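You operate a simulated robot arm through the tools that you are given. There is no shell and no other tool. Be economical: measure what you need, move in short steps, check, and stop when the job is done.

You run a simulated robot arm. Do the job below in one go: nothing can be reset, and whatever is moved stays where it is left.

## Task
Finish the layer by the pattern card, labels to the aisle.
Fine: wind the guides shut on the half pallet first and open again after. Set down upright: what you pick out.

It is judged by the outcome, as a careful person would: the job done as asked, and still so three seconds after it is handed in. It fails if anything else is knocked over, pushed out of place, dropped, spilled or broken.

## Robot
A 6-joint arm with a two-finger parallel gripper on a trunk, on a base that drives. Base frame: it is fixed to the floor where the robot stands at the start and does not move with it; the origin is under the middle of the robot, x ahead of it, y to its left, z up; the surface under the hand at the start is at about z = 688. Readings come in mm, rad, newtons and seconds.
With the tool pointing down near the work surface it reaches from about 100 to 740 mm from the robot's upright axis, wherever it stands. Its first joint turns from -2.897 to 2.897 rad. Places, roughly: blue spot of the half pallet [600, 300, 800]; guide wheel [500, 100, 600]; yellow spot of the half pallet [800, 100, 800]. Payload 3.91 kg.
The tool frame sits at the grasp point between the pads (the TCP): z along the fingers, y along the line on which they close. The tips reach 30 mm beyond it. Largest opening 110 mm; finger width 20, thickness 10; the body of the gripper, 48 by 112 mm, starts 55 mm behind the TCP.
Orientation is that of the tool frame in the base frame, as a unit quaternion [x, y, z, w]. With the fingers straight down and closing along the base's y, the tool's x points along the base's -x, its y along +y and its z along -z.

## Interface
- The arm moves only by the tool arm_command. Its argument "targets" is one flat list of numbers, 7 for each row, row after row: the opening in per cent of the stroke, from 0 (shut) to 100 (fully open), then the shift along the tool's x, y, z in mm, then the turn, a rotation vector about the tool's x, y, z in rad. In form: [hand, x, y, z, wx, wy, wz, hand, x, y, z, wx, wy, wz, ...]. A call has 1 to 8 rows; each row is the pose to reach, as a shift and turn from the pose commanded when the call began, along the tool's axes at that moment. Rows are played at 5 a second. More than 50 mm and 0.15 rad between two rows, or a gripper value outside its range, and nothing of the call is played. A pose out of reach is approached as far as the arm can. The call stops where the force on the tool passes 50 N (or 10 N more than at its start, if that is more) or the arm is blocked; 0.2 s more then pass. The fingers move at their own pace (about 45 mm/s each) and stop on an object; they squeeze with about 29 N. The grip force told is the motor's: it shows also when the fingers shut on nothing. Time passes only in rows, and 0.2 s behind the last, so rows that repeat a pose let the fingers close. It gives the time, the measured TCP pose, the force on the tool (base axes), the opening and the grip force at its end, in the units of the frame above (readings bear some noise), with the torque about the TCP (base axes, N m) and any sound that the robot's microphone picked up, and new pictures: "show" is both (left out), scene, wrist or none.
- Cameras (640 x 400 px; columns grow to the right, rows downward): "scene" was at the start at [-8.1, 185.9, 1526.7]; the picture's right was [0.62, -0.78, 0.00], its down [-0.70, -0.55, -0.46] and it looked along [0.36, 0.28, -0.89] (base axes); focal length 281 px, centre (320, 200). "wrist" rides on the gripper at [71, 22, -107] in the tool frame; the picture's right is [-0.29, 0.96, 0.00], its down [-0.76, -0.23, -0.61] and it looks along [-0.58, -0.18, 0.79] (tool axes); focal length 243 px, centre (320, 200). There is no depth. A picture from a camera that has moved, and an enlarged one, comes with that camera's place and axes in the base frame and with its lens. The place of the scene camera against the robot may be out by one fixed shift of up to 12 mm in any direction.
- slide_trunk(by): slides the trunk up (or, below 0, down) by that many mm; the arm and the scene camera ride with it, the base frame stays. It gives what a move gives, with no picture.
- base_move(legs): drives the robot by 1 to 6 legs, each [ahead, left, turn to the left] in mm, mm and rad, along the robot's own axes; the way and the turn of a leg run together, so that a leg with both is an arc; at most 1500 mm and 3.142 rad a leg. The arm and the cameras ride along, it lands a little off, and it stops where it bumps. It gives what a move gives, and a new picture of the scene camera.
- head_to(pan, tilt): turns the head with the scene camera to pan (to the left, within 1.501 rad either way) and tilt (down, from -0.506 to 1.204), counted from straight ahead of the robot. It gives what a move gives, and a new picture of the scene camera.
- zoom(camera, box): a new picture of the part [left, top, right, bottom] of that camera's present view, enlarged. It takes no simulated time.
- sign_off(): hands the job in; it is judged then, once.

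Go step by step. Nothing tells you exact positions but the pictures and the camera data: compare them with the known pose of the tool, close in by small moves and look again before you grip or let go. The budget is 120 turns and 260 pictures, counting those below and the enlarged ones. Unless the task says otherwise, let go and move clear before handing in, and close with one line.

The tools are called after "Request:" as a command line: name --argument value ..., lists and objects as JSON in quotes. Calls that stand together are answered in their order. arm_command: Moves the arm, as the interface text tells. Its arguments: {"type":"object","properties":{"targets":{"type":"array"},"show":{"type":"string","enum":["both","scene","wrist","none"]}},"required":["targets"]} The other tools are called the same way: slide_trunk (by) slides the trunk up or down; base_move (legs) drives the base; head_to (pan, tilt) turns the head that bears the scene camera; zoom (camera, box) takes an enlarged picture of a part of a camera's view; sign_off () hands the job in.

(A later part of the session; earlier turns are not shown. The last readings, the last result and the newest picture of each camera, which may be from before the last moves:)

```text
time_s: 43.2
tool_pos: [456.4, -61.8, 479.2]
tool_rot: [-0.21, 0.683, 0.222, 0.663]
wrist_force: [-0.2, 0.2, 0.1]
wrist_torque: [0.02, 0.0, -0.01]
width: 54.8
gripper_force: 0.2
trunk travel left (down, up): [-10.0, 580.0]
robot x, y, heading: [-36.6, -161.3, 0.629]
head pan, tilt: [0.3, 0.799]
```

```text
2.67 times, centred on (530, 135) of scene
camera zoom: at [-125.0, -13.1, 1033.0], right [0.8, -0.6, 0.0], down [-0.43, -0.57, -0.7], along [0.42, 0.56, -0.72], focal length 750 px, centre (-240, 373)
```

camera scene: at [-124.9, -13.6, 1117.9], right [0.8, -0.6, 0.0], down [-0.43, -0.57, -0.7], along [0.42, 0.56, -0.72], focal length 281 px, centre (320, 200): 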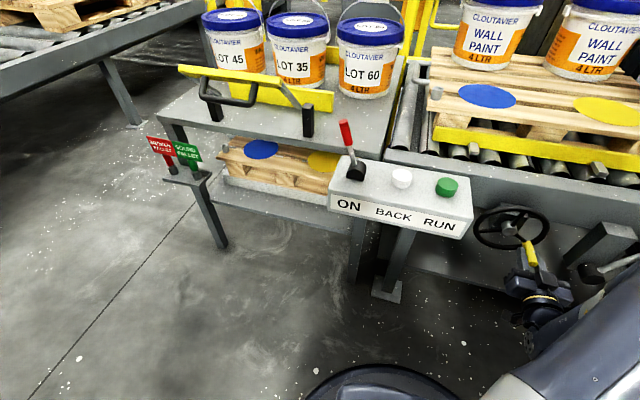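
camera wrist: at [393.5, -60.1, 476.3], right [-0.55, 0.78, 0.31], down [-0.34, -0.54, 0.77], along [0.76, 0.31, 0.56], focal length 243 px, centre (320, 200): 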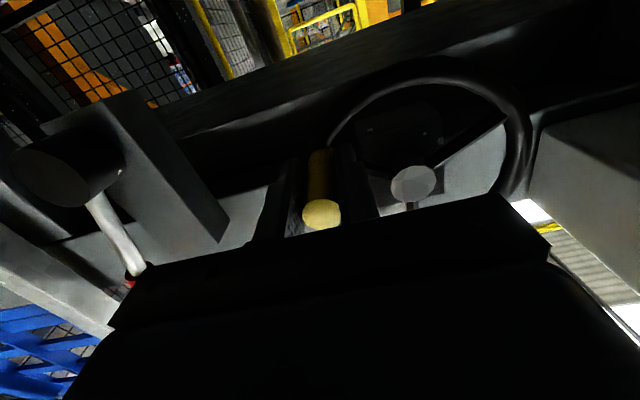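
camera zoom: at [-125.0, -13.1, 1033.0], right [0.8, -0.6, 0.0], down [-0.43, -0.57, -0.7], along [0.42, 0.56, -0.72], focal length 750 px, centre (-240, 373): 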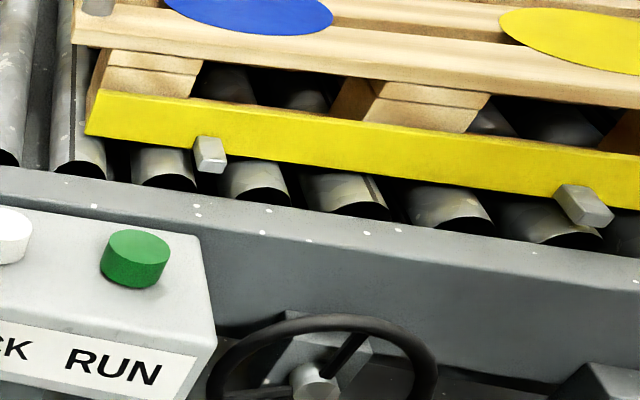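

The near guide looks close against the pallet; I regrip the handle and check whether the wheel still turns.

Request:
arm_command --targets '[50, -35, 8, 0, 0, -0.02, 0, 50, -65, 14, 0, 0, -0.02, 0, 50, -65, 14, 0, 0, -0.02, 0]'

```text
time_s: 44.0
tool_pos: [450.1, -50.6, 544.3]
tool_rot: [-0.207, 0.677, 0.224, 0.67]
wrist_force: [0.7, 0.3, 0.6]
wrist_torque: [0.01, -0.03, 0.0]
width: 55.1
gripper_force: 0.0
trunk travel left (down, up): [-10.0, 580.0]
robot x, y, heading: [-35.9, -159.0, 0.629]
head pan, tilt: [0.3, 0.799]
camera scene: at [-125.0, -13.1, 1033.0], right [0.8, -0.6, 0.0], down [-0.43, -0.57, -0.7], along [0.42, 0.56, -0.72], focal length 281 px, centre (320, 200)
camera wrist: at [350.1, -94.5, 474.5], right [-0.55, 0.77, 0.31], down [-0.35, -0.56, 0.76], along [0.76, 0.31, 0.58], focal length 243 px, centre (320, 200)
```

scene: 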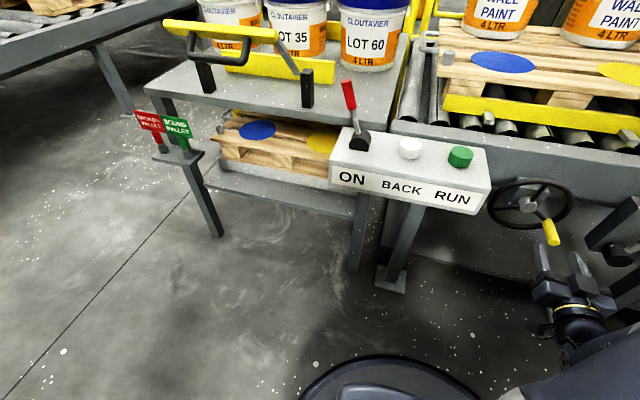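
wrist: 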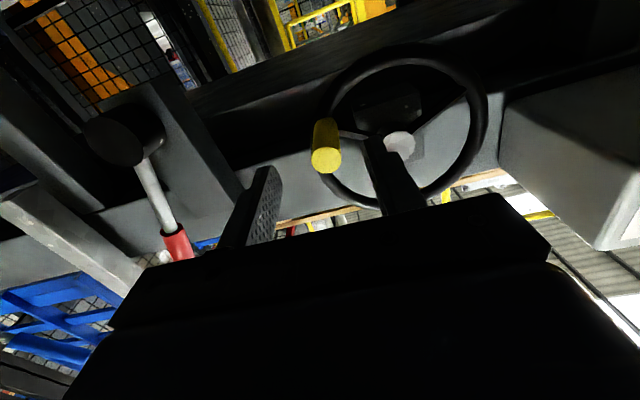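

Aligned (handle at l≈304, z≈547). I advance and grip.

Request:
arm_command --targets '[50, -3, 2, 30, 0, 0, 0, 50, -3, 2, 56, 0, 0, 0, 0, -3, 2, 56, 0, 0, 0, 0, -3, 2, 56, 0, 0, 0, 0, -3, 2, 56, 0, 0, 0, 0, -3, 2, 56, 0, 0, 0]'

```text
time_s: 45.4
tool_pos: [494.9, -15.5, 549.4]
tool_rot: [-0.209, 0.676, 0.225, 0.67]
wrist_force: [2.2, 0.7, 0.6]
wrist_torque: [0.0, -0.01, 2.05]
width: 21.1
gripper_force: 45.3
trunk travel left (down, up): [-10.0, 580.0]
robot x, y, heading: [-37.9, -157.4, 0.628]
head pan, tilt: [0.3, 0.799]
camera scene: at [-124.9, -13.1, 1033.0], right [0.8, -0.6, 0.0], down [-0.43, -0.57, -0.7], along [0.42, 0.56, -0.72], focal length 281 px, centre (320, 200)
camera wrist: at [394.6, -59.5, 478.5], right [-0.55, 0.77, 0.31], down [-0.35, -0.56, 0.76], along [0.76, 0.31, 0.58], focal length 243 px, centre (320, 200)
```

scene: 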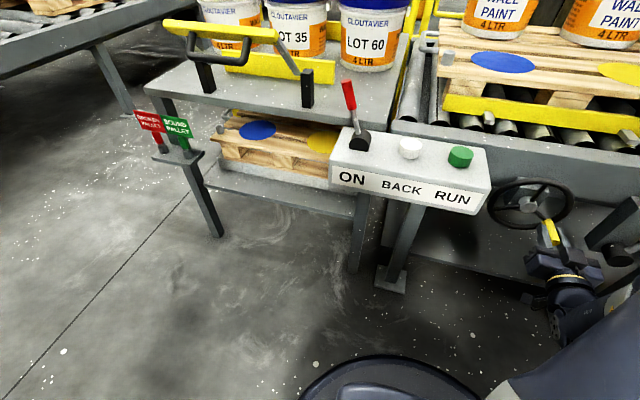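
wrist: 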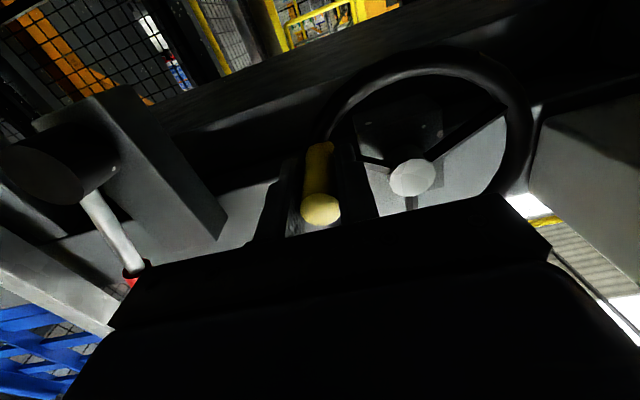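

I continue clockwise in small steps.

Request:
arm_command --targets '[0, 9.4, 8, 0, 0, 0, 0, 0, 19.7, 21.5, 0, 0, 0, 0, 0, 26.2, 37.2, 0, 0, 0, 0, 0, 28.4, 54, 0, 0, 0, 0]'

```text
time_s: 46.4
tool_pos: [463.1, 28.6, 518.4]
tool_rot: [-0.208, 0.679, 0.225, 0.667]
wrist_force: [-12.4, -24.9, -21.7]
wrist_torque: [0.26, -0.15, 2.11]
width: 21.1
gripper_force: 45.2
trunk travel left (down, up): [-10.0, 580.0]
robot x, y, heading: [-33.9, -156.9, 0.631]
head pan, tilt: [0.3, 0.799]
camera scene: at [-125.0, -13.8, 1033.0], right [0.8, -0.6, 0.0], down [-0.43, -0.57, -0.7], along [0.42, 0.56, -0.72], focal length 281 px, centre (320, 200)
camera wrist: at [362.6, -15.4, 449.2], right [-0.55, 0.77, 0.32], down [-0.34, -0.55, 0.76], along [0.76, 0.31, 0.57], focal length 243 px, centre (320, 200)
```

scene: 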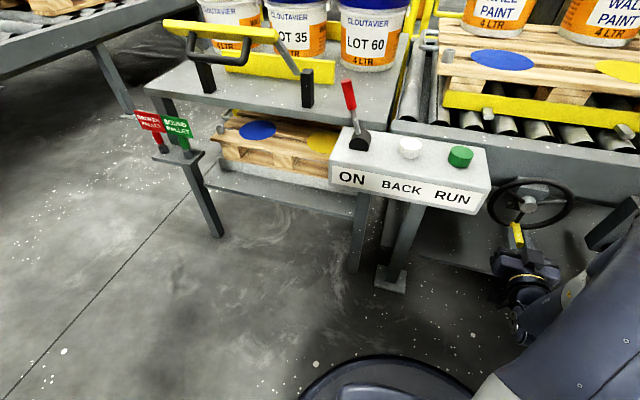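
wrist: 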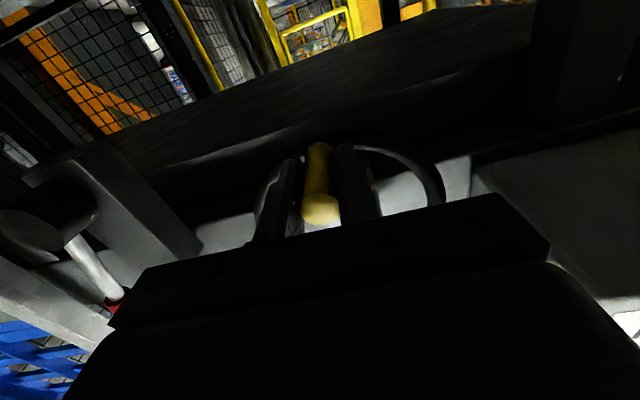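

The wheel turns on; handle is now at the bottom. Before passing the control box I regrip 14 mm further out to keep the gripper body in front of the box.

Request:
arm_command --targets '[45, 0, 0, 0, 0, 0, 0, 45, 0, 0, 0, 0, 0, 0, 45, 0, 0, -14, 0, 0, 0, 0, 0, 0, -14, 0, 0, 0, 0, 0, 0, -14, 0, 0, 0, 0, 0, 0, -14, 0, 0, 0]' --show "none"

Request:
arm_command --targets '[0, -2.2, 17, 0, 0, 0, 0, 0, -8.8, 33, 0, 0, 0, 0, 0, -19.3, 46.7, 0, 0, 0, 0]'

```text
time_s: 47.8
tool_pos: [453.5, 19.1, 520.3]
tool_rot: [-0.208, 0.677, 0.225, 0.67]
wrist_force: [0.2, -1.4, -0.6]
wrist_torque: [0.0, 0.03, 1.23]
width: 20.9
gripper_force: 43.3
trunk travel left (down, up): [-10.0, 580.0]
robot x, y, heading: [-38.1, -161.2, 0.625]
head pan, tilt: [0.3, 0.799]
```

```text
time_s: 48.5
tool_pos: [437.2, 39.7, 526.5]
tool_rot: [-0.201, 0.685, 0.222, 0.664]
wrist_force: [14.1, 0.2, -15.8]
wrist_torque: [0.5, -0.53, 1.27]
width: 21.7
gripper_force: 44.8
trunk travel left (down, up): [-10.0, 580.0]
robot x, y, heading: [-37.8, -162.7, 0.624]
head pan, tilt: [0.3, 0.799]
stopped in row 3: the force on the tool passed its limit at 62 N (the readings are from after the stop); the commanded pose is now the measured one
camera scene: at [-123.0, -12.9, 1033.0], right [0.8, -0.6, 0.0], down [-0.43, -0.57, -0.7], along [0.42, 0.56, -0.72], focal length 281 px, centre (320, 200)
camera wrist: at [334.9, -2.8, 459.4], right [-0.53, 0.78, 0.33], down [-0.34, -0.55, 0.76], along [0.77, 0.3, 0.56], focal length 243 px, centre (320, 200)
```

scene: 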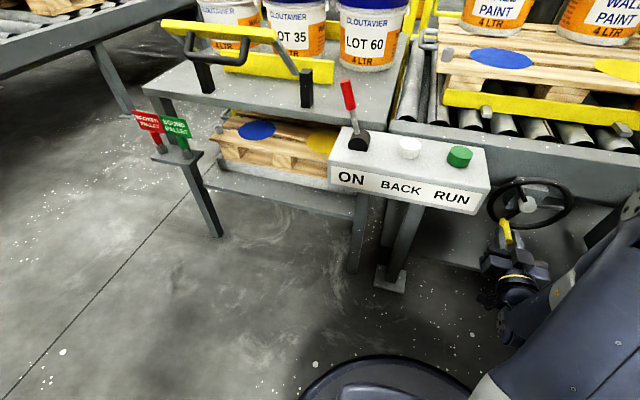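
wrist: 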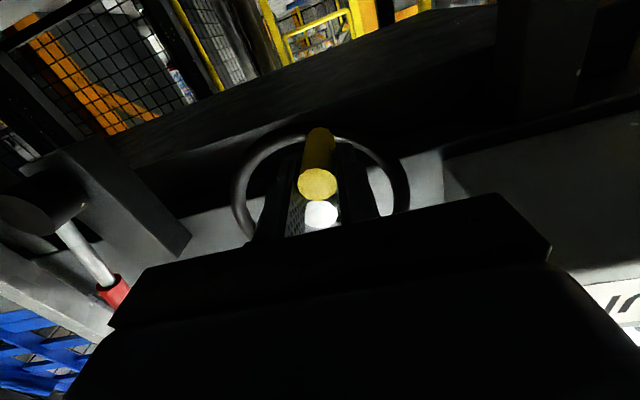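

It stopped at ~200° with 62 N; perhaps the guides are now shut. I check both guides.

Request:
zoom --camera "scene" --box '[420, 40, 640, 180]'

Request:
head_to --pan 0.0 --tilt 0.55

```text
2.86 times, centred on (530, 110) of scene
camera zoom: at [-123.0, -12.9, 1033.0], right [0.8, -0.6, 0.0], down [-0.43, -0.57, -0.7], along [0.42, 0.56, -0.72], focal length 804 px, centre (-280, 457)
```

zoom: 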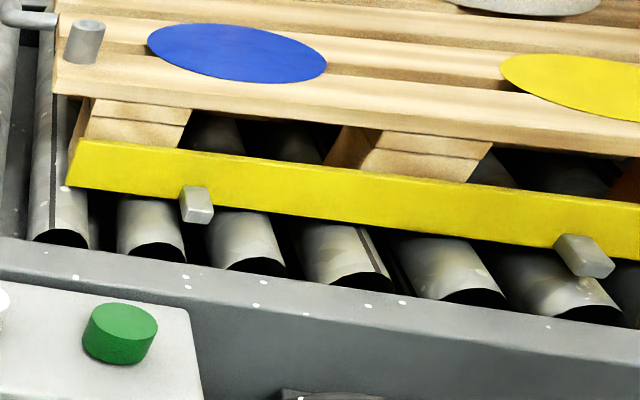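

```text
time_s: 49.3
tool_pos: [437.3, 39.8, 528.0]
tool_rot: [-0.201, 0.685, 0.221, 0.664]
wrist_force: [23.2, -0.3, -20.6]
wrist_torque: [-0.25, 0.27, 1.23]
width: 21.4
gripper_force: 44.8
trunk travel left (down, up): [-10.0, 580.0]
robot x, y, heading: [-37.6, -160.0, 0.628]
head pan, tilt: [0.0, 0.55]
camera scene: at [-98.2, -24.6, 1054.3], right [0.58, -0.81, 0.0], down [-0.43, -0.31, -0.85], along [0.69, 0.5, -0.52], focal length 281 px, centre (320, 200)
```

scene: 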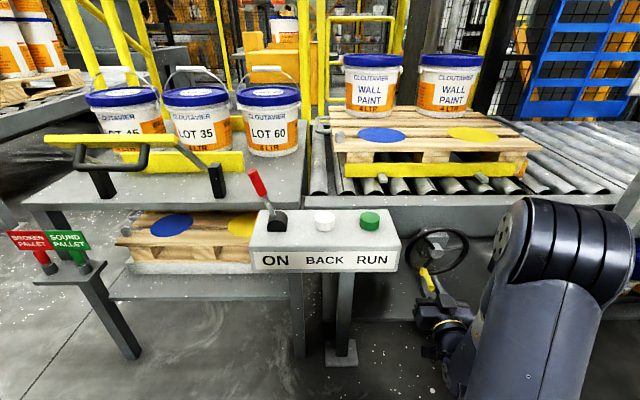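

I zoom in to judge whether the guide touches the pallet.

Request:
zoom --camera "scene" --box '[310, 90, 550, 210]'

```text
2.67 times, centred on (430, 150) of scene
camera zoom: at [-98.2, -24.6, 1054.3], right [0.58, -0.81, 0.0], down [-0.43, -0.31, -0.85], along [0.69, 0.5, -0.52], focal length 750 px, centre (27, 333)
```

zoom: 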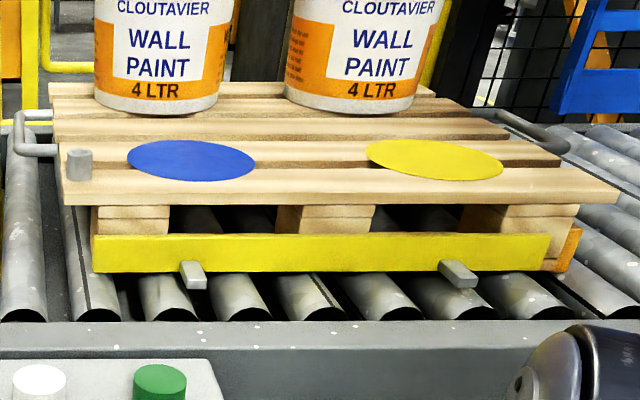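

I try a little further along the circle to tell a hard stop from mistracking.

Request:
arm_command --targets '[0, -2, 5, 0, 0, 0, 0, 0, -5, 10, 0, 0, 0, 0, 0, -8, 15, 0, 0, 0, 0, 0, -11.5, 19.5, 0, 0, 0, 0]' --show "scene"

Request:
zoom --camera "scene" --box '[310, 90, 550, 210]'

```text
time_s: 49.7
tool_pos: [437.3, 39.9, 526.5]
tool_rot: [-0.196, 0.689, 0.218, 0.663]
wrist_force: [16.7, 1.3, -17.2]
wrist_torque: [0.3, -0.27, 1.3]
width: 21.5
gripper_force: 45.4
trunk travel left (down, up): [-10.0, 580.0]
robot x, y, heading: [-31.6, -162.4, 0.622]
head pan, tilt: [0.0, 0.55]
stopped in row 2: the force on the tool passed its limit at 55 N (the readings are from after the stop); the commanded pose is now the measured one
camera scene: at [-98.1, -24.9, 1054.6], right [0.58, -0.81, 0.0], down [-0.43, -0.31, -0.85], along [0.69, 0.5, -0.52], focal length 281 px, centre (320, 200)
```

scene: 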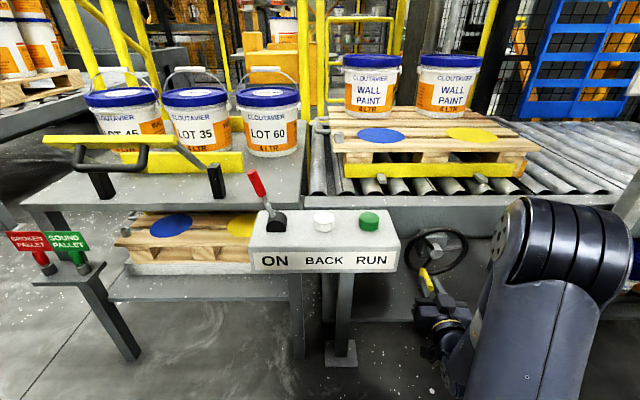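

```text
2.67 times, centred on (430, 150) of scene
camera zoom: at [-98.1, -24.9, 1054.6], right [0.58, -0.81, 0.0], down [-0.43, -0.31, -0.85], along [0.69, 0.5, -0.52], focal length 750 px, centre (27, 333)
```

zoom: 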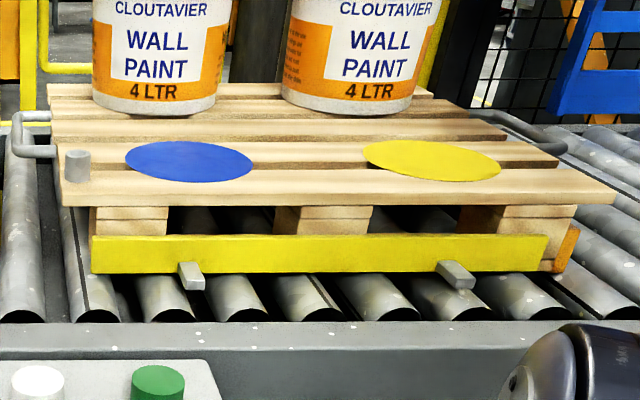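

The wheel is hard against its stop at the same place, with the guide up against the pallet blocks: shut. I let go and back away, then take the arm up.

Request:
arm_command --targets '[50, 0, 0, 0, 0, 0, 0, 50, 0, 0, 0, 0, 0, 0, 50, 0, 0, -30, 0, 0, 0, 50, 0, 0, -65, 0, 0, 0, 50, 0, 0, -100, 0, 0, 0]' --show "both"

Request:
zoom --camera "scene" --box '[310, 90, 550, 270]'

```text
time_s: 50.9
tool_pos: [366.2, -18.3, 551.6]
tool_rot: [-0.197, 0.688, 0.221, 0.662]
wrist_force: [0.6, -0.8, 0.2]
wrist_torque: [-0.01, 0.0, -0.02]
width: 55.0
gripper_force: 0.1
out of reach, approached as far as the arm can: row 3, 4, 5
trunk travel left (down, up): [-10.0, 580.0]
robot x, y, heading: [-39.5, -163.6, 0.62]
head pan, tilt: [0.0, 0.55]
camera scene: at [-99.7, -25.1, 1054.4], right [0.58, -0.81, 0.0], down [-0.42, -0.3, -0.85], along [0.69, 0.5, -0.52], focal length 281 px, centre (320, 200)
camera wrist: at [263.1, -60.1, 486.2], right [-0.53, 0.78, 0.33], down [-0.34, -0.55, 0.76], along [0.78, 0.29, 0.55], focal length 243 px, centre (320, 200)
```

scene: 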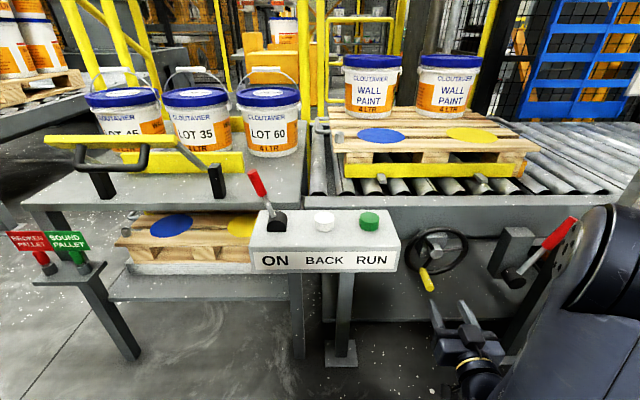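
wrist: 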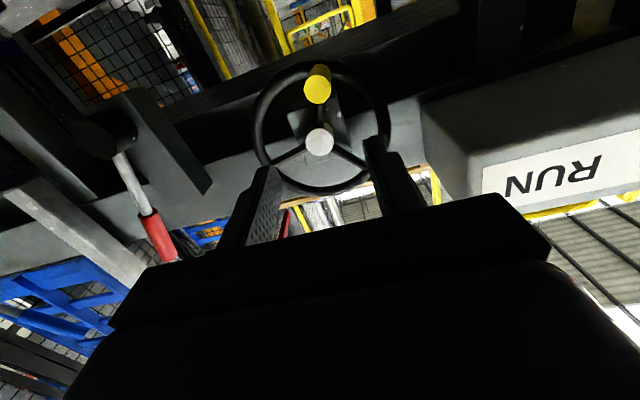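

```text
2.22 times, centred on (430, 180) of scene
camera zoom: at [-99.7, -25.1, 1054.4], right [0.58, -0.81, 0.0], down [-0.42, -0.3, -0.85], along [0.69, 0.5, -0.52], focal length 625 px, centre (76, 244)
```

zoom: 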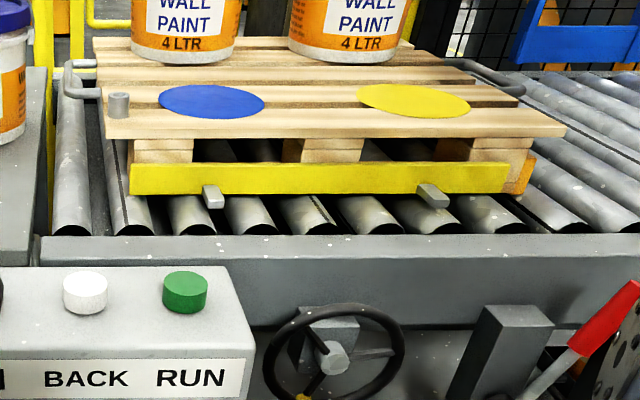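

Wheel released and stays. I raise the trunk, turn the tool down again, and look at the guide gap from above.

Request:
slide_trunk --by 500

Request:
arm_command --targets '[50, 0, 0, 0, 0, 0.14, 0, 50, 0, 0, 0, 0, 0.28, 0, 50, 0, 0, 0, 0, 0.42, 0, 50, 0, 0, 0, 0, 0.56, 0, 50, 0, 0, 0, 0, 0.7, 0, 50, 0, 0, 0, 0, 0.84, 0, 50, 0, 0, 0, 0, 0.98, 0, 50, 0, 0, 0, 0, 1.12, 0]' --show "none"

Request:
head_to --pan 0.2 --tilt 0.95

Request:
zoom --camera "scene" --box '[300, 60, 640, 260]'

```text
refused: 500 is not a number from -400 to 400
```

```text
time_s: 52.7
tool_pos: [365.2, -21.2, 555.2]
tool_rot: [-0.282, 0.936, 0.08, 0.197]
wrist_force: [0.3, 0.2, 0.6]
wrist_torque: [-0.01, -0.01, -0.03]
width: 55.1
gripper_force: 0.1
trunk travel left (down, up): [-10.0, 580.0]
robot x, y, heading: [-37.6, -162.1, 0.626]
head pan, tilt: [0.0, 0.55]
```

```text
time_s: 53.6
tool_pos: [366.2, -19.7, 554.4]
tool_rot: [-0.283, 0.935, 0.081, 0.198]
wrist_force: [0.2, 0.6, 0.6]
wrist_torque: [0.0, -0.01, 0.0]
width: 55.1
gripper_force: 0.0
trunk travel left (down, up): [-10.0, 580.0]
robot x, y, heading: [-31.3, -164.6, 0.622]
head pan, tilt: [0.201, 0.949]
camera scene: at [-123.3, -24.2, 1021.5], right [0.73, -0.68, 0.0], down [-0.55, -0.6, -0.58], along [0.4, 0.43, -0.81], focal length 281 px, centre (320, 200)
```

scene: 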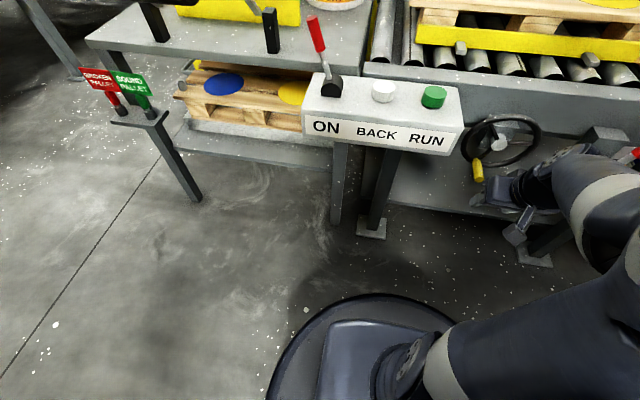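

```text
1.88 times, centred on (470, 160) of scene
camera zoom: at [-123.3, -24.2, 1021.5], right [0.73, -0.68, 0.0], down [-0.55, -0.6, -0.58], along [0.4, 0.43, -0.81], focal length 529 px, centre (38, 275)
```

zoom: 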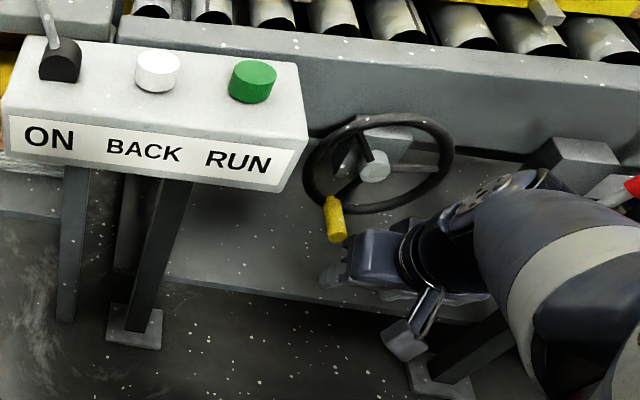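

The tool turned while still low without contact. I drive back a little for clearance before raising the trunk.

Request:
base_move --legs '[[-200, 0, 0]]'

Request:
slide_trunk --by 400

Request:
slide_trunk --by 130

Request:
arm_command --targets '[50, 0, 0, 0, 0, 0.15, 0, 50, 0, 0, 0, 0, 0.3, 0, 50, 0, 0, 0, 0, 0.42, 0]' --show "none"

Request:
head_to --pan 0.0 --tilt 0.85

```text
time_s: 55.2
tool_pos: [202.5, -135.6, 555.4]
tool_rot: [-0.284, 0.935, 0.081, 0.197]
wrist_force: [-0.3, -0.2, 0.1]
wrist_torque: [0.01, -0.02, 0.02]
width: 55.2
gripper_force: 0.1
trunk travel left (down, up): [-10.0, 580.0]
robot x, y, heading: [-200.1, -278.0, 0.624]
head pan, tilt: [0.201, 0.949]
camera scene: at [-286.3, -141.6, 1021.5], right [0.74, -0.68, 0.0], down [-0.55, -0.6, -0.58], along [0.39, 0.43, -0.81], focal length 281 px, centre (320, 200)
```

scene: 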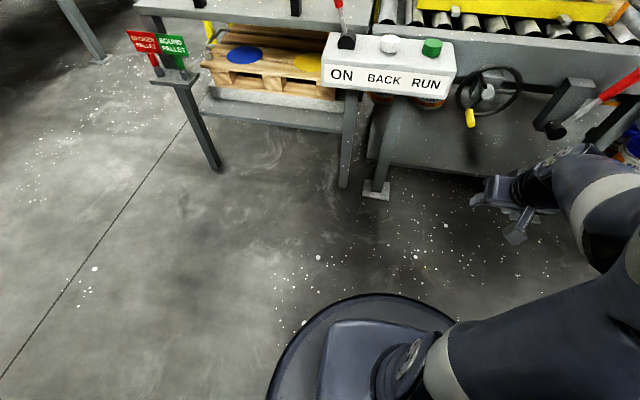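

```text
time_s: 59.0
tool_pos: [201.8, -136.1, 954.5]
tool_rot: [-0.284, 0.935, 0.081, 0.197]
wrist_force: [-0.4, 0.0, -0.2]
wrist_torque: [-0.01, 0.02, 0.01]
width: 55.2
gripper_force: 0.1
trunk travel left (down, up): [-410.0, 180.0]
robot x, y, heading: [-199.3, -276.5, 0.63]
head pan, tilt: [0.201, 0.949]
```

```text
time_s: 60.6
tool_pos: [202.1, -135.7, 1084.4]
tool_rot: [-0.284, 0.935, 0.081, 0.197]
wrist_force: [0.1, 0.4, 0.0]
wrist_torque: [0.03, 0.02, -0.01]
width: 55.0
gripper_force: 0.0
trunk travel left (down, up): [-540.0, 50.0]
robot x, y, heading: [-196.2, -277.0, 0.63]
head pan, tilt: [0.201, 0.949]
```

```text
time_s: 61.4
tool_pos: [202.6, -136.5, 1085.9]
tool_rot: [-0.294, 0.956, 0.019, -0.003]
wrist_force: [-0.2, 0.1, 0.6]
wrist_torque: [0.0, 0.01, 0.02]
width: 55.0
gripper_force: 0.0
trunk travel left (down, up): [-540.0, 50.0]
robot x, y, heading: [-196.8, -276.5, 0.628]
head pan, tilt: [0.201, 0.949]
```

```text
time_s: 62.1
tool_pos: [202.3, -136.6, 1084.8]
tool_rot: [-0.294, 0.955, 0.02, -0.001]
wrist_force: [-0.2, 0.5, 0.9]
wrist_torque: [0.02, -0.03, 0.02]
width: 55.1
gripper_force: 0.1
trunk travel left (down, up): [-540.0, 50.0]
robot x, y, heading: [-196.9, -279.9, 0.623]
head pan, tilt: [0.0, 0.85]
camera scene: at [-272.2, -149.2, 1559.0], right [0.59, -0.81, 0.0], down [-0.61, -0.44, -0.66], along [0.53, 0.39, -0.75], focal length 281 px, centre (320, 200)
```

scene: 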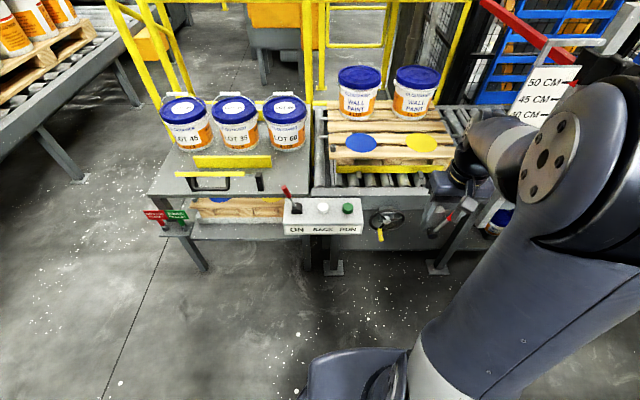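

Good overview. I zoom on the pallet and the pails.

Request:
zoom --camera "scene" --box '[300, 50, 480, 200]'

Request:
zoom --camera "scene" --box '[150, 70, 330, 210]'

```text
2.67 times, centred on (390, 125) of scene
camera zoom: at [-272.2, -149.2, 1559.0], right [0.59, -0.81, 0.0], down [-0.61, -0.44, -0.66], along [0.53, 0.39, -0.75], focal length 750 px, centre (133, 400)
```

zoom: 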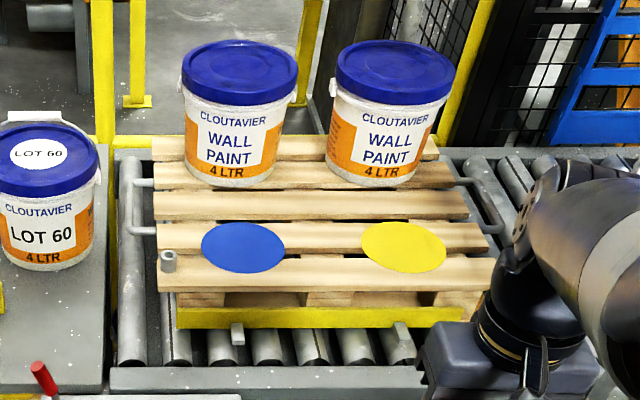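

```text
2.86 times, centred on (240, 140) of scene
camera zoom: at [-272.2, -149.2, 1559.0], right [0.59, -0.81, 0.0], down [-0.61, -0.44, -0.66], along [0.53, 0.39, -0.75], focal length 804 px, centre (549, 371)
```

zoom: 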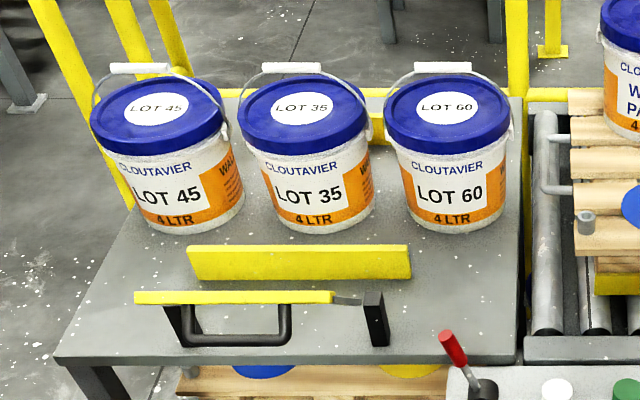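

The guide now sits against the pallet blocks: shut. Next I drive to stand in front of the table pails; LOT 35 grip bar estimated at n≈842, l≈-430, z≈948.

Request:
base_move --legs '[[0, 500, 0], [450, 0, 0]]'

Request:
head_to --pan -0.15 --tilt 0.75

```text
time_s: 67.4
tool_pos: [278.2, 522.9, 1084.4]
tool_rot: [-0.288, 0.957, 0.02, -0.002]
wrist_force: [-0.8, 0.0, 0.3]
wrist_torque: [-0.01, 0.01, 0.02]
width: 54.8
gripper_force: 0.1
trunk travel left (down, up): [-540.0, 50.0]
robot x, y, heading: [-124.7, 390.7, 0.612]
head pan, tilt: [0.0, 0.85]
camera scene: at [-195.7, 516.5, 1559.0], right [0.57, -0.82, 0.0], down [-0.61, -0.43, -0.66], along [0.54, 0.38, -0.75], focal length 281 px, centre (320, 200)
```

scene: 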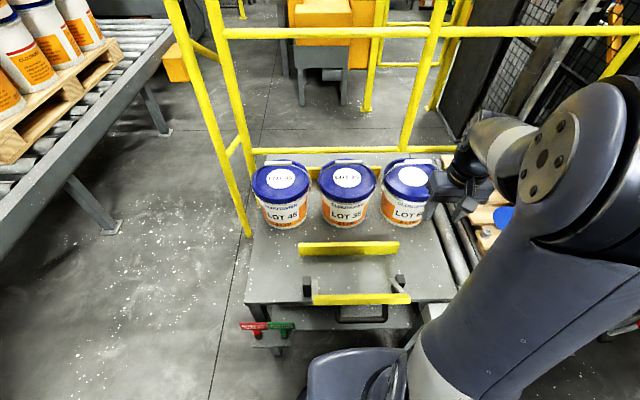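

```text
time_s: 68.1
tool_pos: [278.2, 523.1, 1084.9]
tool_rot: [-0.289, 0.957, 0.02, -0.002]
wrist_force: [-0.6, -0.4, -0.7]
wrist_torque: [0.01, 0.0, 0.0]
width: 54.8
gripper_force: 0.1
trunk travel left (down, up): [-540.0, 50.0]
robot x, y, heading: [-123.3, 386.6, 0.613]
head pan, tilt: [-0.15, 0.75]
camera scene: at [-185.7, 508.4, 1567.0], right [0.45, -0.89, 0.0], down [-0.61, -0.3, -0.73], along [0.65, 0.33, -0.68], focal length 281 px, centre (320, 200)
```

scene: 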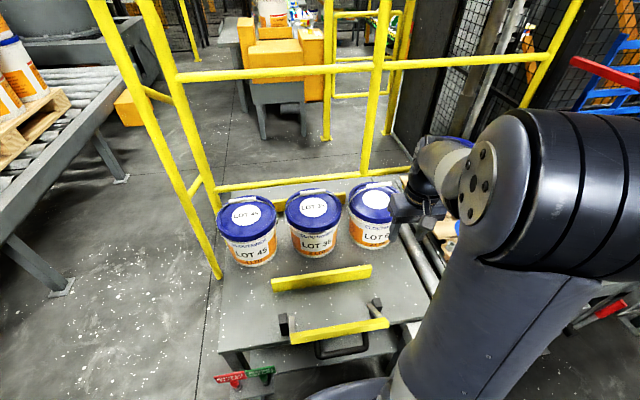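

Now the camera is directly in front of the pails; I zoom to measure the label yaw and bar positions.

Request:
zoom --camera "scene" --box '[200, 170, 420, 280]'

```text
2.91 times, centred on (310, 225) of scene
camera zoom: at [-185.7, 508.4, 1567.0], right [0.45, -0.89, 0.0], down [-0.61, -0.3, -0.73], along [0.65, 0.33, -0.68], focal length 818 px, centre (349, 127)
```

zoom: 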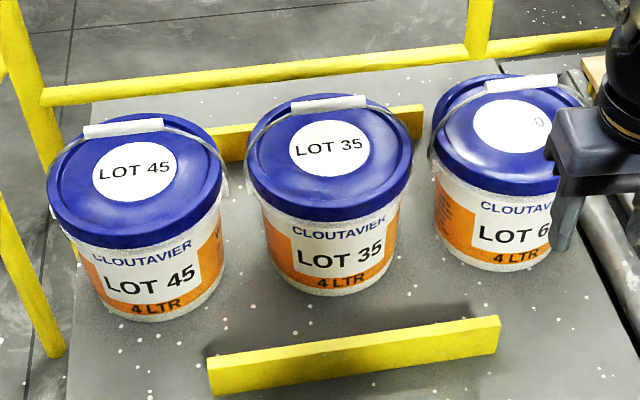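

Bar of LOT 35 sits at n≈845, l≈-430, bar direction along the cell; labels face the aisle already. I level the tool and yaw it 90° so the fingers close across the bail bar, and move the base a bit nearer.

Request:
arm_command --targets '[50, 0, 0, 0, 0.039, 0.009, 0]' --show "none"

Request:
arm_command --targets '[50, 0, 0, 0, 0, 0, 0.148, 50, 0, 0, 0, 0, 0, 0.296, 50, 0, 0, 0, 0, 0, 0.444, 50, 0, 0, 0, 0, 0, 0.592, 50, 0, 0, 0, 0, 0, 0.74, 50, 0, 0, 0, 0, 0, 0.888, 50, 0, 0, 0, 0, 0, 1.036, 50, 0, 0, 0, 0, 0, 1.184]' --show "none"

Request:
arm_command --targets '[50, 0, 0, 0, 0, 0, 0.148, 50, 0, 0, 0, 0, 0, 0.296, 50, 0, 0, 0, 0, 0, 0.356]' --show "none"

Request:
base_move --legs '[[45, 0, 0.015]]'

```text
time_s: 68.5
tool_pos: [278.8, 522.4, 1084.4]
tool_rot: [-0.289, 0.957, 0.0, 0.0]
wrist_force: [0.3, -0.8, 0.3]
wrist_torque: [0.0, -0.03, 0.02]
width: 55.1
gripper_force: 0.1
trunk travel left (down, up): [-540.0, 50.0]
robot x, y, heading: [-124.4, 387.2, 0.615]
head pan, tilt: [-0.15, 0.75]
```

```text
time_s: 70.3
tool_pos: [279.0, 522.8, 1086.2]
tool_rot: [0.297, 0.955, 0.001, 0.001]
wrist_force: [-0.1, 0.0, 0.3]
wrist_torque: [0.02, 0.01, -0.02]
width: 54.8
gripper_force: 0.1
trunk travel left (down, up): [-540.0, 50.0]
robot x, y, heading: [-125.2, 385.8, 0.611]
head pan, tilt: [-0.15, 0.75]
```

```text
time_s: 71.1
tool_pos: [277.5, 521.7, 1086.0]
tool_rot: [0.461, 0.887, 0.0, 0.001]
wrist_force: [-0.3, -0.6, 0.0]
wrist_torque: [-0.02, -0.02, 0.0]
width: 54.8
gripper_force: 0.1
trunk travel left (down, up): [-540.0, 50.0]
robot x, y, heading: [-123.9, 390.2, 0.613]
head pan, tilt: [-0.15, 0.75]
```

```text
time_s: 72.0
tool_pos: [312.4, 554.3, 1085.3]
tool_rot: [0.452, 0.892, 0.0, 0.001]
wrist_force: [-0.6, 0.2, -0.1]
wrist_torque: [0.02, -0.01, 0.03]
width: 55.0
gripper_force: 0.0
trunk travel left (down, up): [-540.0, 50.0]
robot x, y, heading: [-88.8, 412.0, 0.627]
head pan, tilt: [-0.15, 0.75]
camera scene: at [-150.8, 533.7, 1567.0], right [0.46, -0.89, 0.0], down [-0.61, -0.31, -0.73], along [0.65, 0.34, -0.68], focal length 281 px, centre (320, 200)
```

scene: 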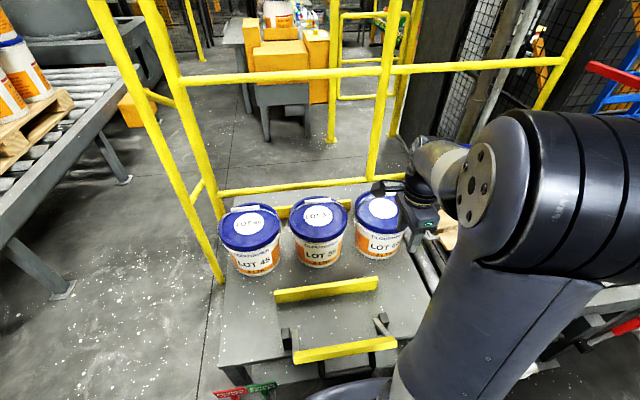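

The tool is aligned (fingers close along n). I move above LOT 35's bar, staying high.

Request:
arm_command --targets '[50, 24, 38, 0, 0, 0, 0, 50, 48, 76, 0, 0, 0, 0, 50, 71, 114, 0, 0, 0, 0, 50, 95, 152, 0, 0, 0, 0, 50, 119, 190, 0, 0, 0, 0, 50, 142, 228, 0, 0, 0, 0, 50, 166, 262, 0, 0, 0, 0]'

```text
time_s: 73.6
tool_pos: [423.8, 841.8, 1081.6]
tool_rot: [0.453, 0.891, -0.001, -0.001]
wrist_force: [0.2, -0.6, 0.3]
wrist_torque: [0.0, 0.02, -0.02]
width: 55.1
gripper_force: 0.1
trunk travel left (down, up): [-540.0, 50.0]
robot x, y, heading: [-89.1, 413.9, 0.627]
head pan, tilt: [-0.15, 0.75]
camera scene: at [-151.0, 533.9, 1567.0], right [0.46, -0.89, 0.0], down [-0.61, -0.31, -0.73], along [0.65, 0.34, -0.68], focal length 281 px, centre (320, 200)
camera wrist: at [399.9, 912.6, 1190.3], right [0.94, 0.33, 0.0], down [0.26, -0.75, 0.61], along [0.2, -0.57, -0.79], focal length 243 px, centre (320, 200)
```

scene: 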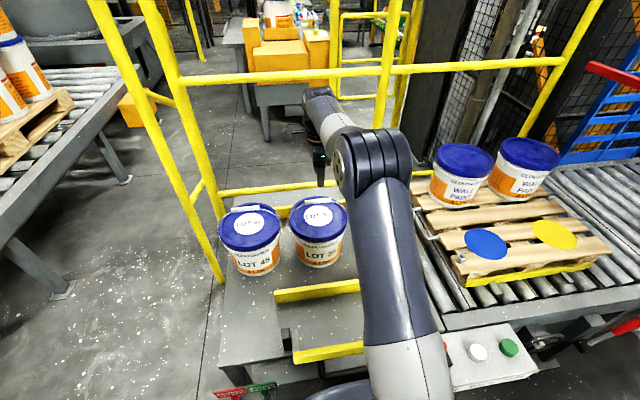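
wrist: 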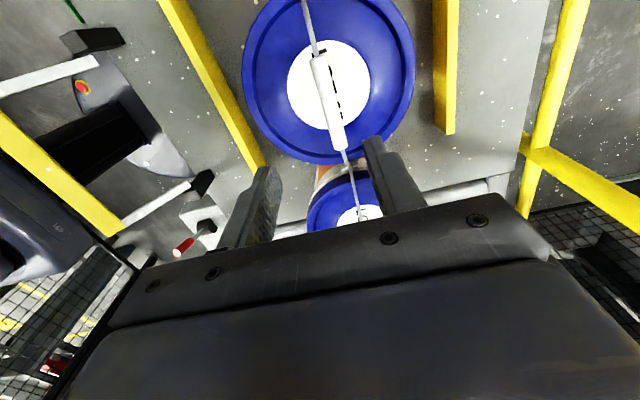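

The bar lies 12 mm ahead of the TCP. I correct and descend partway, then check.

Request:
arm_command --targets '[60, 0, 12, 30, 0, 0, 0, 60, 0, 12, 65, 0, 0, 0, 60, 0, 12, 90, 0, 0, 0]'

```text
time_s: 74.4
tool_pos: [434.2, 849.2, 995.4]
tool_rot: [0.452, 0.892, 0.0, 0.0]
wrist_force: [-0.3, -0.6, -0.3]
wrist_torque: [0.05, 0.0, -0.01]
width: 65.9
gripper_force: 0.0
trunk travel left (down, up): [-540.0, 50.0]
robot x, y, heading: [-93.6, 409.3, 0.629]
head pan, tilt: [-0.15, 0.75]
camera scene: at [-151.2, 533.4, 1567.1], right [0.46, -0.89, 0.0], down [-0.61, -0.31, -0.73], along [0.65, 0.34, -0.68], focal length 281 px, centre (320, 200)
camera wrist: at [410.4, 918.8, 1103.3], right [0.94, 0.33, 0.0], down [0.26, -0.75, 0.61], along [0.2, -0.57, -0.79], focal length 243 px, centre (320, 200)
```

scene: 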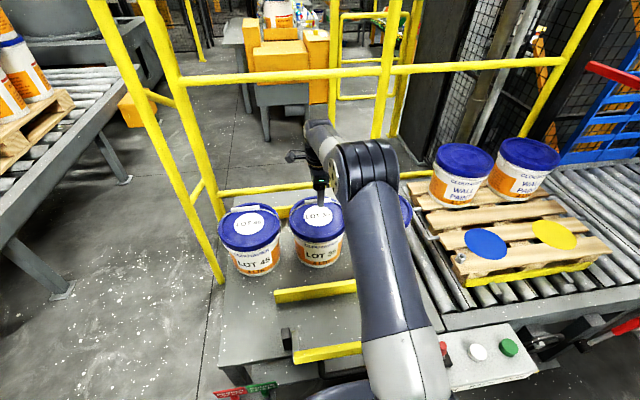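
wrist: 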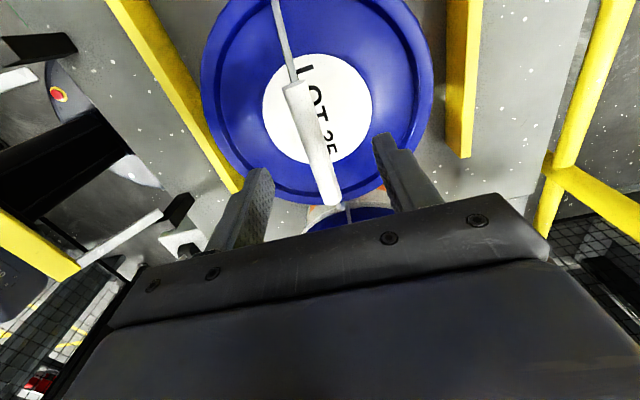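

On target. I descend to the bar and close.

Request:
arm_command --targets '[60, 0, -2, 25, 0, 0, 0, 60, 0, -2, 47, 0, 0, 0, 0, 0, -2, 47, 0, 0, 0, 0, 0, -2, 47, 0, 0, 0, 0, 0, -2, 47, 0, 0, 0, 0, 0, -2, 47, 0, 0, 0, 0, 0, -2, 47, 0, 0, 0]'

```text
time_s: 76.0
tool_pos: [433.8, 848.2, 947.2]
tool_rot: [0.452, 0.892, 0.0, 0.0]
wrist_force: [0.8, 0.8, 0.8]
wrist_torque: [0.01, 0.0, 0.03]
width: 14.7
gripper_force: 28.8
trunk travel left (down, up): [-540.0, 50.0]
robot x, y, heading: [-87.5, 412.3, 0.629]
head pan, tilt: [-0.15, 0.75]
camera scene: at [-151.0, 533.6, 1567.0], right [0.46, -0.89, 0.0], down [-0.61, -0.31, -0.73], along [0.65, 0.34, -0.68], focal length 281 px, centre (320, 200)
camera wrist: at [409.2, 917.6, 1056.2], right [0.94, 0.33, 0.0], down [0.26, -0.75, 0.61], along [0.2, -0.57, -0.79], focal length 243 px, centre (320, 200)
```

scene: 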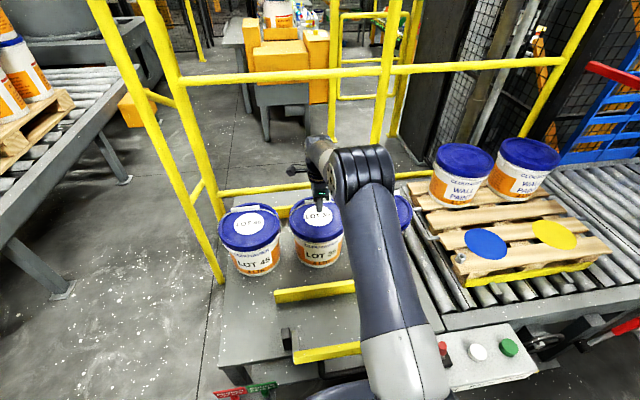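
wrist: 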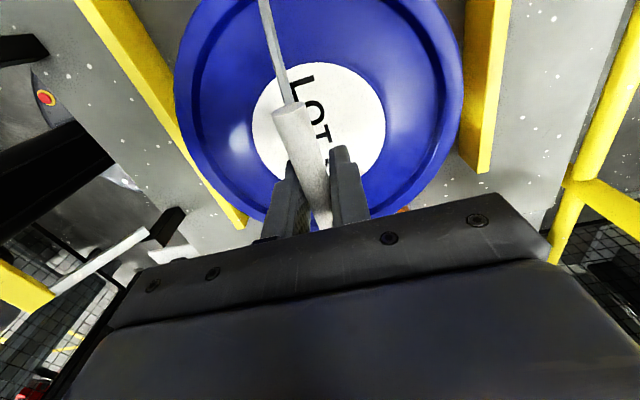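

Gripped (14.7 mm). I lift straight up a little and check the hang.

Request:
arm_command --targets '[0, 0, 0, -8, 0, 0, 0, 0, 0, 0, -16, 0, 0, 0, 0, 0, 0, -30, 0, 0, 0, 0, 0, 0, -45, 0, 0, 0, 0, 0, 0, -60, 0, 0, 0]'

```text
time_s: 77.2
tool_pos: [433.7, 849.6, 1009.5]
tool_rot: [0.453, 0.892, -0.001, 0.0]
wrist_force: [-0.7, -0.6, -13.1]
wrist_torque: [-0.05, 0.02, -0.04]
width: 14.5
gripper_force: 28.8
trunk travel left (down, up): [-540.0, 50.0]
robot x, y, heading: [-89.4, 413.7, 0.63]
head pan, tilt: [-0.15, 0.75]
camera scene: at [-150.3, 534.2, 1566.9], right [0.46, -0.89, 0.0], down [-0.61, -0.31, -0.73], along [0.65, 0.34, -0.68], focal length 281 px, centre (320, 200)
camera wrist: at [409.8, 918.9, 1118.4], right [0.94, 0.33, 0.0], down [0.26, -0.75, 0.61], along [0.2, -0.57, -0.79], focal length 243 px, centre (320, 200)
```

scene: 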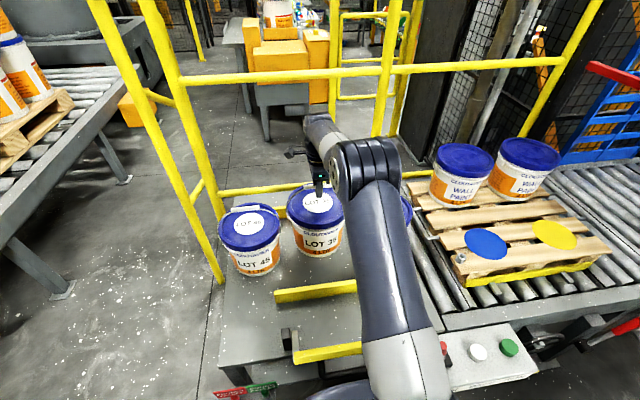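
wrist: 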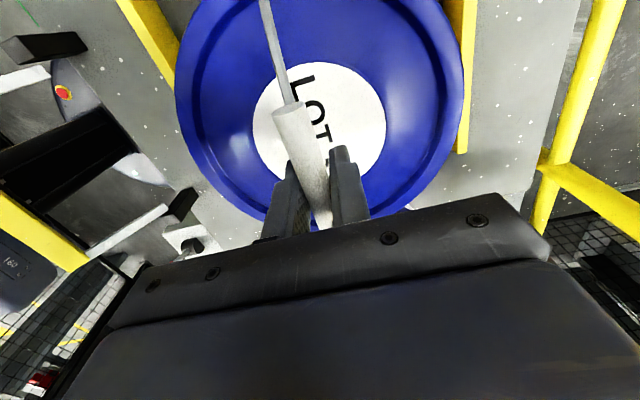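

It hangs straight at 1.3 kg. I lift further and retract toward the robot.

Request:
arm_command --targets '[0, 0, 0, -30, 0, 0, 0, 0, 0, 0, -60, 0, 0, 0, 0, 0, 0, -90, 0, 0, 0, 0, 0, 0, -120, 0, 0, 0]' --show "none"

Request:
arm_command --targets '[0, 0, -20, 0, 0, 0, 0, 0, 0, -55, 0, 0, 0, 0, 0, 0, -90, 0, 0, 0, 0, 0, 0, -125, 0, 0, 0, 0, 0, 0, -160, 0, 0, 0, 0, 0, 0, -195, 0, 0, 0, 0, 0, 0, -230, 0, 0, 0, 0, 0, 0, -250, 0, 0, 0, 0]' --show "scene"

```text
time_s: 78.2
tool_pos: [433.9, 849.0, 1127.7]
tool_rot: [0.452, 0.892, -0.001, -0.001]
wrist_force: [-0.9, -0.5, -14.3]
wrist_torque: [-0.07, 0.11, 0.04]
width: 14.7
gripper_force: 29.5
trunk travel left (down, up): [-540.0, 50.0]
robot x, y, heading: [-89.7, 412.7, 0.634]
head pan, tilt: [-0.15, 0.75]
```

```text
time_s: 80.0
tool_pos: [232.5, 701.2, 1128.3]
tool_rot: [0.453, 0.892, -0.001, 0.0]
wrist_force: [-0.1, -0.3, -13.7]
wrist_torque: [-0.06, -0.04, 0.01]
width: 14.4
gripper_force: 29.1
trunk travel left (down, up): [-540.0, 50.0]
robot x, y, heading: [-88.0, 412.7, 0.629]
head pan, tilt: [-0.15, 0.75]
camera scene: at [-150.9, 533.7, 1567.0], right [0.46, -0.89, 0.0], down [-0.61, -0.31, -0.73], along [0.65, 0.34, -0.68], focal length 281 px, centre (320, 200)
```

scene: 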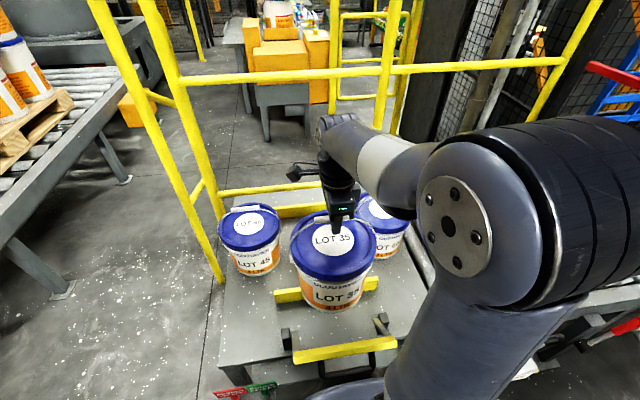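

Carried safely. Now I back off a little and drive right to face the blue spot, with the head watching the pallet.

Request:
base_move --legs '[[-85, 0, 0], [0, -570, 0]]'

Request:
head_to --pan 0.05 --tilt 0.85

```text
time_s: 83.8
tool_pos: [497.9, 197.8, 1128.9]
tool_rot: [0.455, 0.89, -0.001, 0.0]
wrist_force: [-0.7, -0.3, -14.0]
wrist_torque: [-0.06, -0.01, 0.01]
width: 14.3
gripper_force: 29.1
trunk travel left (down, up): [-540.0, 50.0]
robot x, y, heading: [173.7, -88.3, 0.62]
head pan, tilt: [-0.15, 0.75]
camera scene: at [112.2, 29.0, 1567.0], right [0.46, -0.89, 0.0], down [-0.61, -0.31, -0.73], along [0.65, 0.33, -0.68], focal length 281 px, centre (320, 200)
```

scene: 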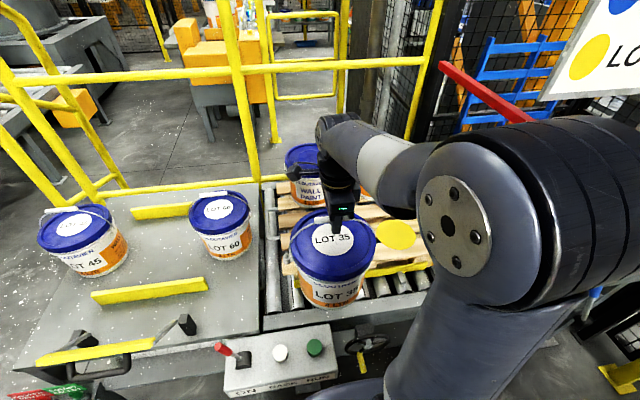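

```text
time_s: 84.6
tool_pos: [497.1, 197.3, 1129.0]
tool_rot: [0.455, 0.891, -0.001, 0.0]
wrist_force: [-0.4, 0.3, -12.9]
wrist_torque: [-0.06, 0.0, -0.01]
width: 14.5
gripper_force: 29.5
trunk travel left (down, up): [-540.0, 50.0]
robot x, y, heading: [171.8, -91.6, 0.624]
head pan, tilt: [0.051, 0.85]
camera scene: at [99.5, 40.2, 1559.0], right [0.62, -0.78, 0.0], down [-0.59, -0.47, -0.66], along [0.52, 0.41, -0.75], focal length 281 px, centre (320, 200)
```

scene: 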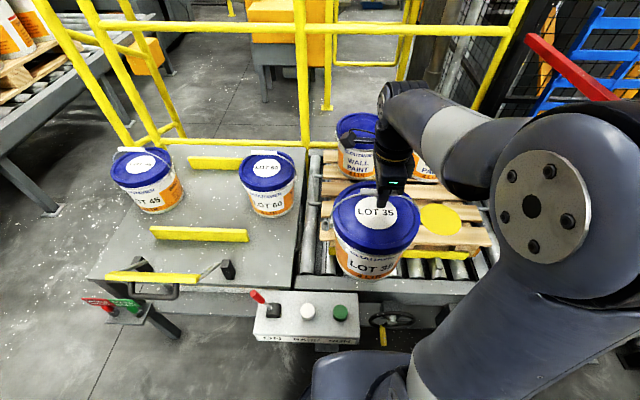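

The pail is in front of the blue spot. I check the spots with the wrist camera.

Request:
arm_command --targets '[0, 0, 0, 0, 0, 0, 0]' --show "wrist"

Request:
zoom --camera "scene" --box '[300, 90, 520, 300]'

```text
time_s: 85.0
tool_pos: [496.8, 195.9, 1130.1]
tool_rot: [0.455, 0.89, 0.0, 0.0]
wrist_force: [0.5, -0.1, -14.1]
wrist_torque: [-0.07, -0.03, 0.0]
width: 14.6
gripper_force: 28.4
trunk travel left (down, up): [-540.0, 50.0]
robot x, y, heading: [174.2, -91.2, 0.625]
head pan, tilt: [0.051, 0.85]
camera wrist: at [473.2, 266.2, 1236.5], right [0.95, 0.33, 0.0], down [0.26, -0.75, 0.61], along [0.2, -0.58, -0.79], focal length 243 px, centre (320, 200)
```

wrist: 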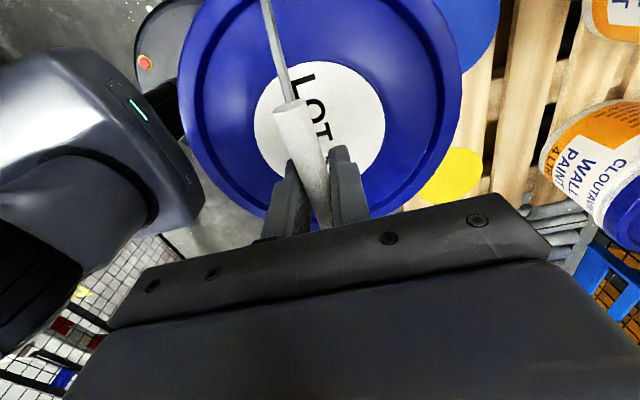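

```text
1.90 times, centred on (410, 195) of scene
camera zoom: at [99.4, 40.2, 1558.9], right [0.62, -0.78, 0.0], down [-0.59, -0.47, -0.66], along [0.52, 0.41, -0.75], focal length 536 px, centre (149, 210)
```

zoom: 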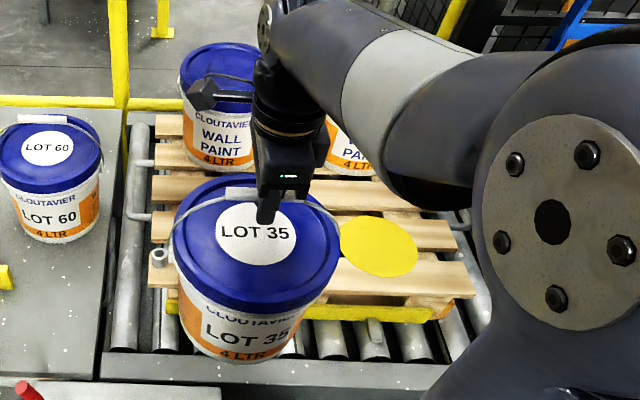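

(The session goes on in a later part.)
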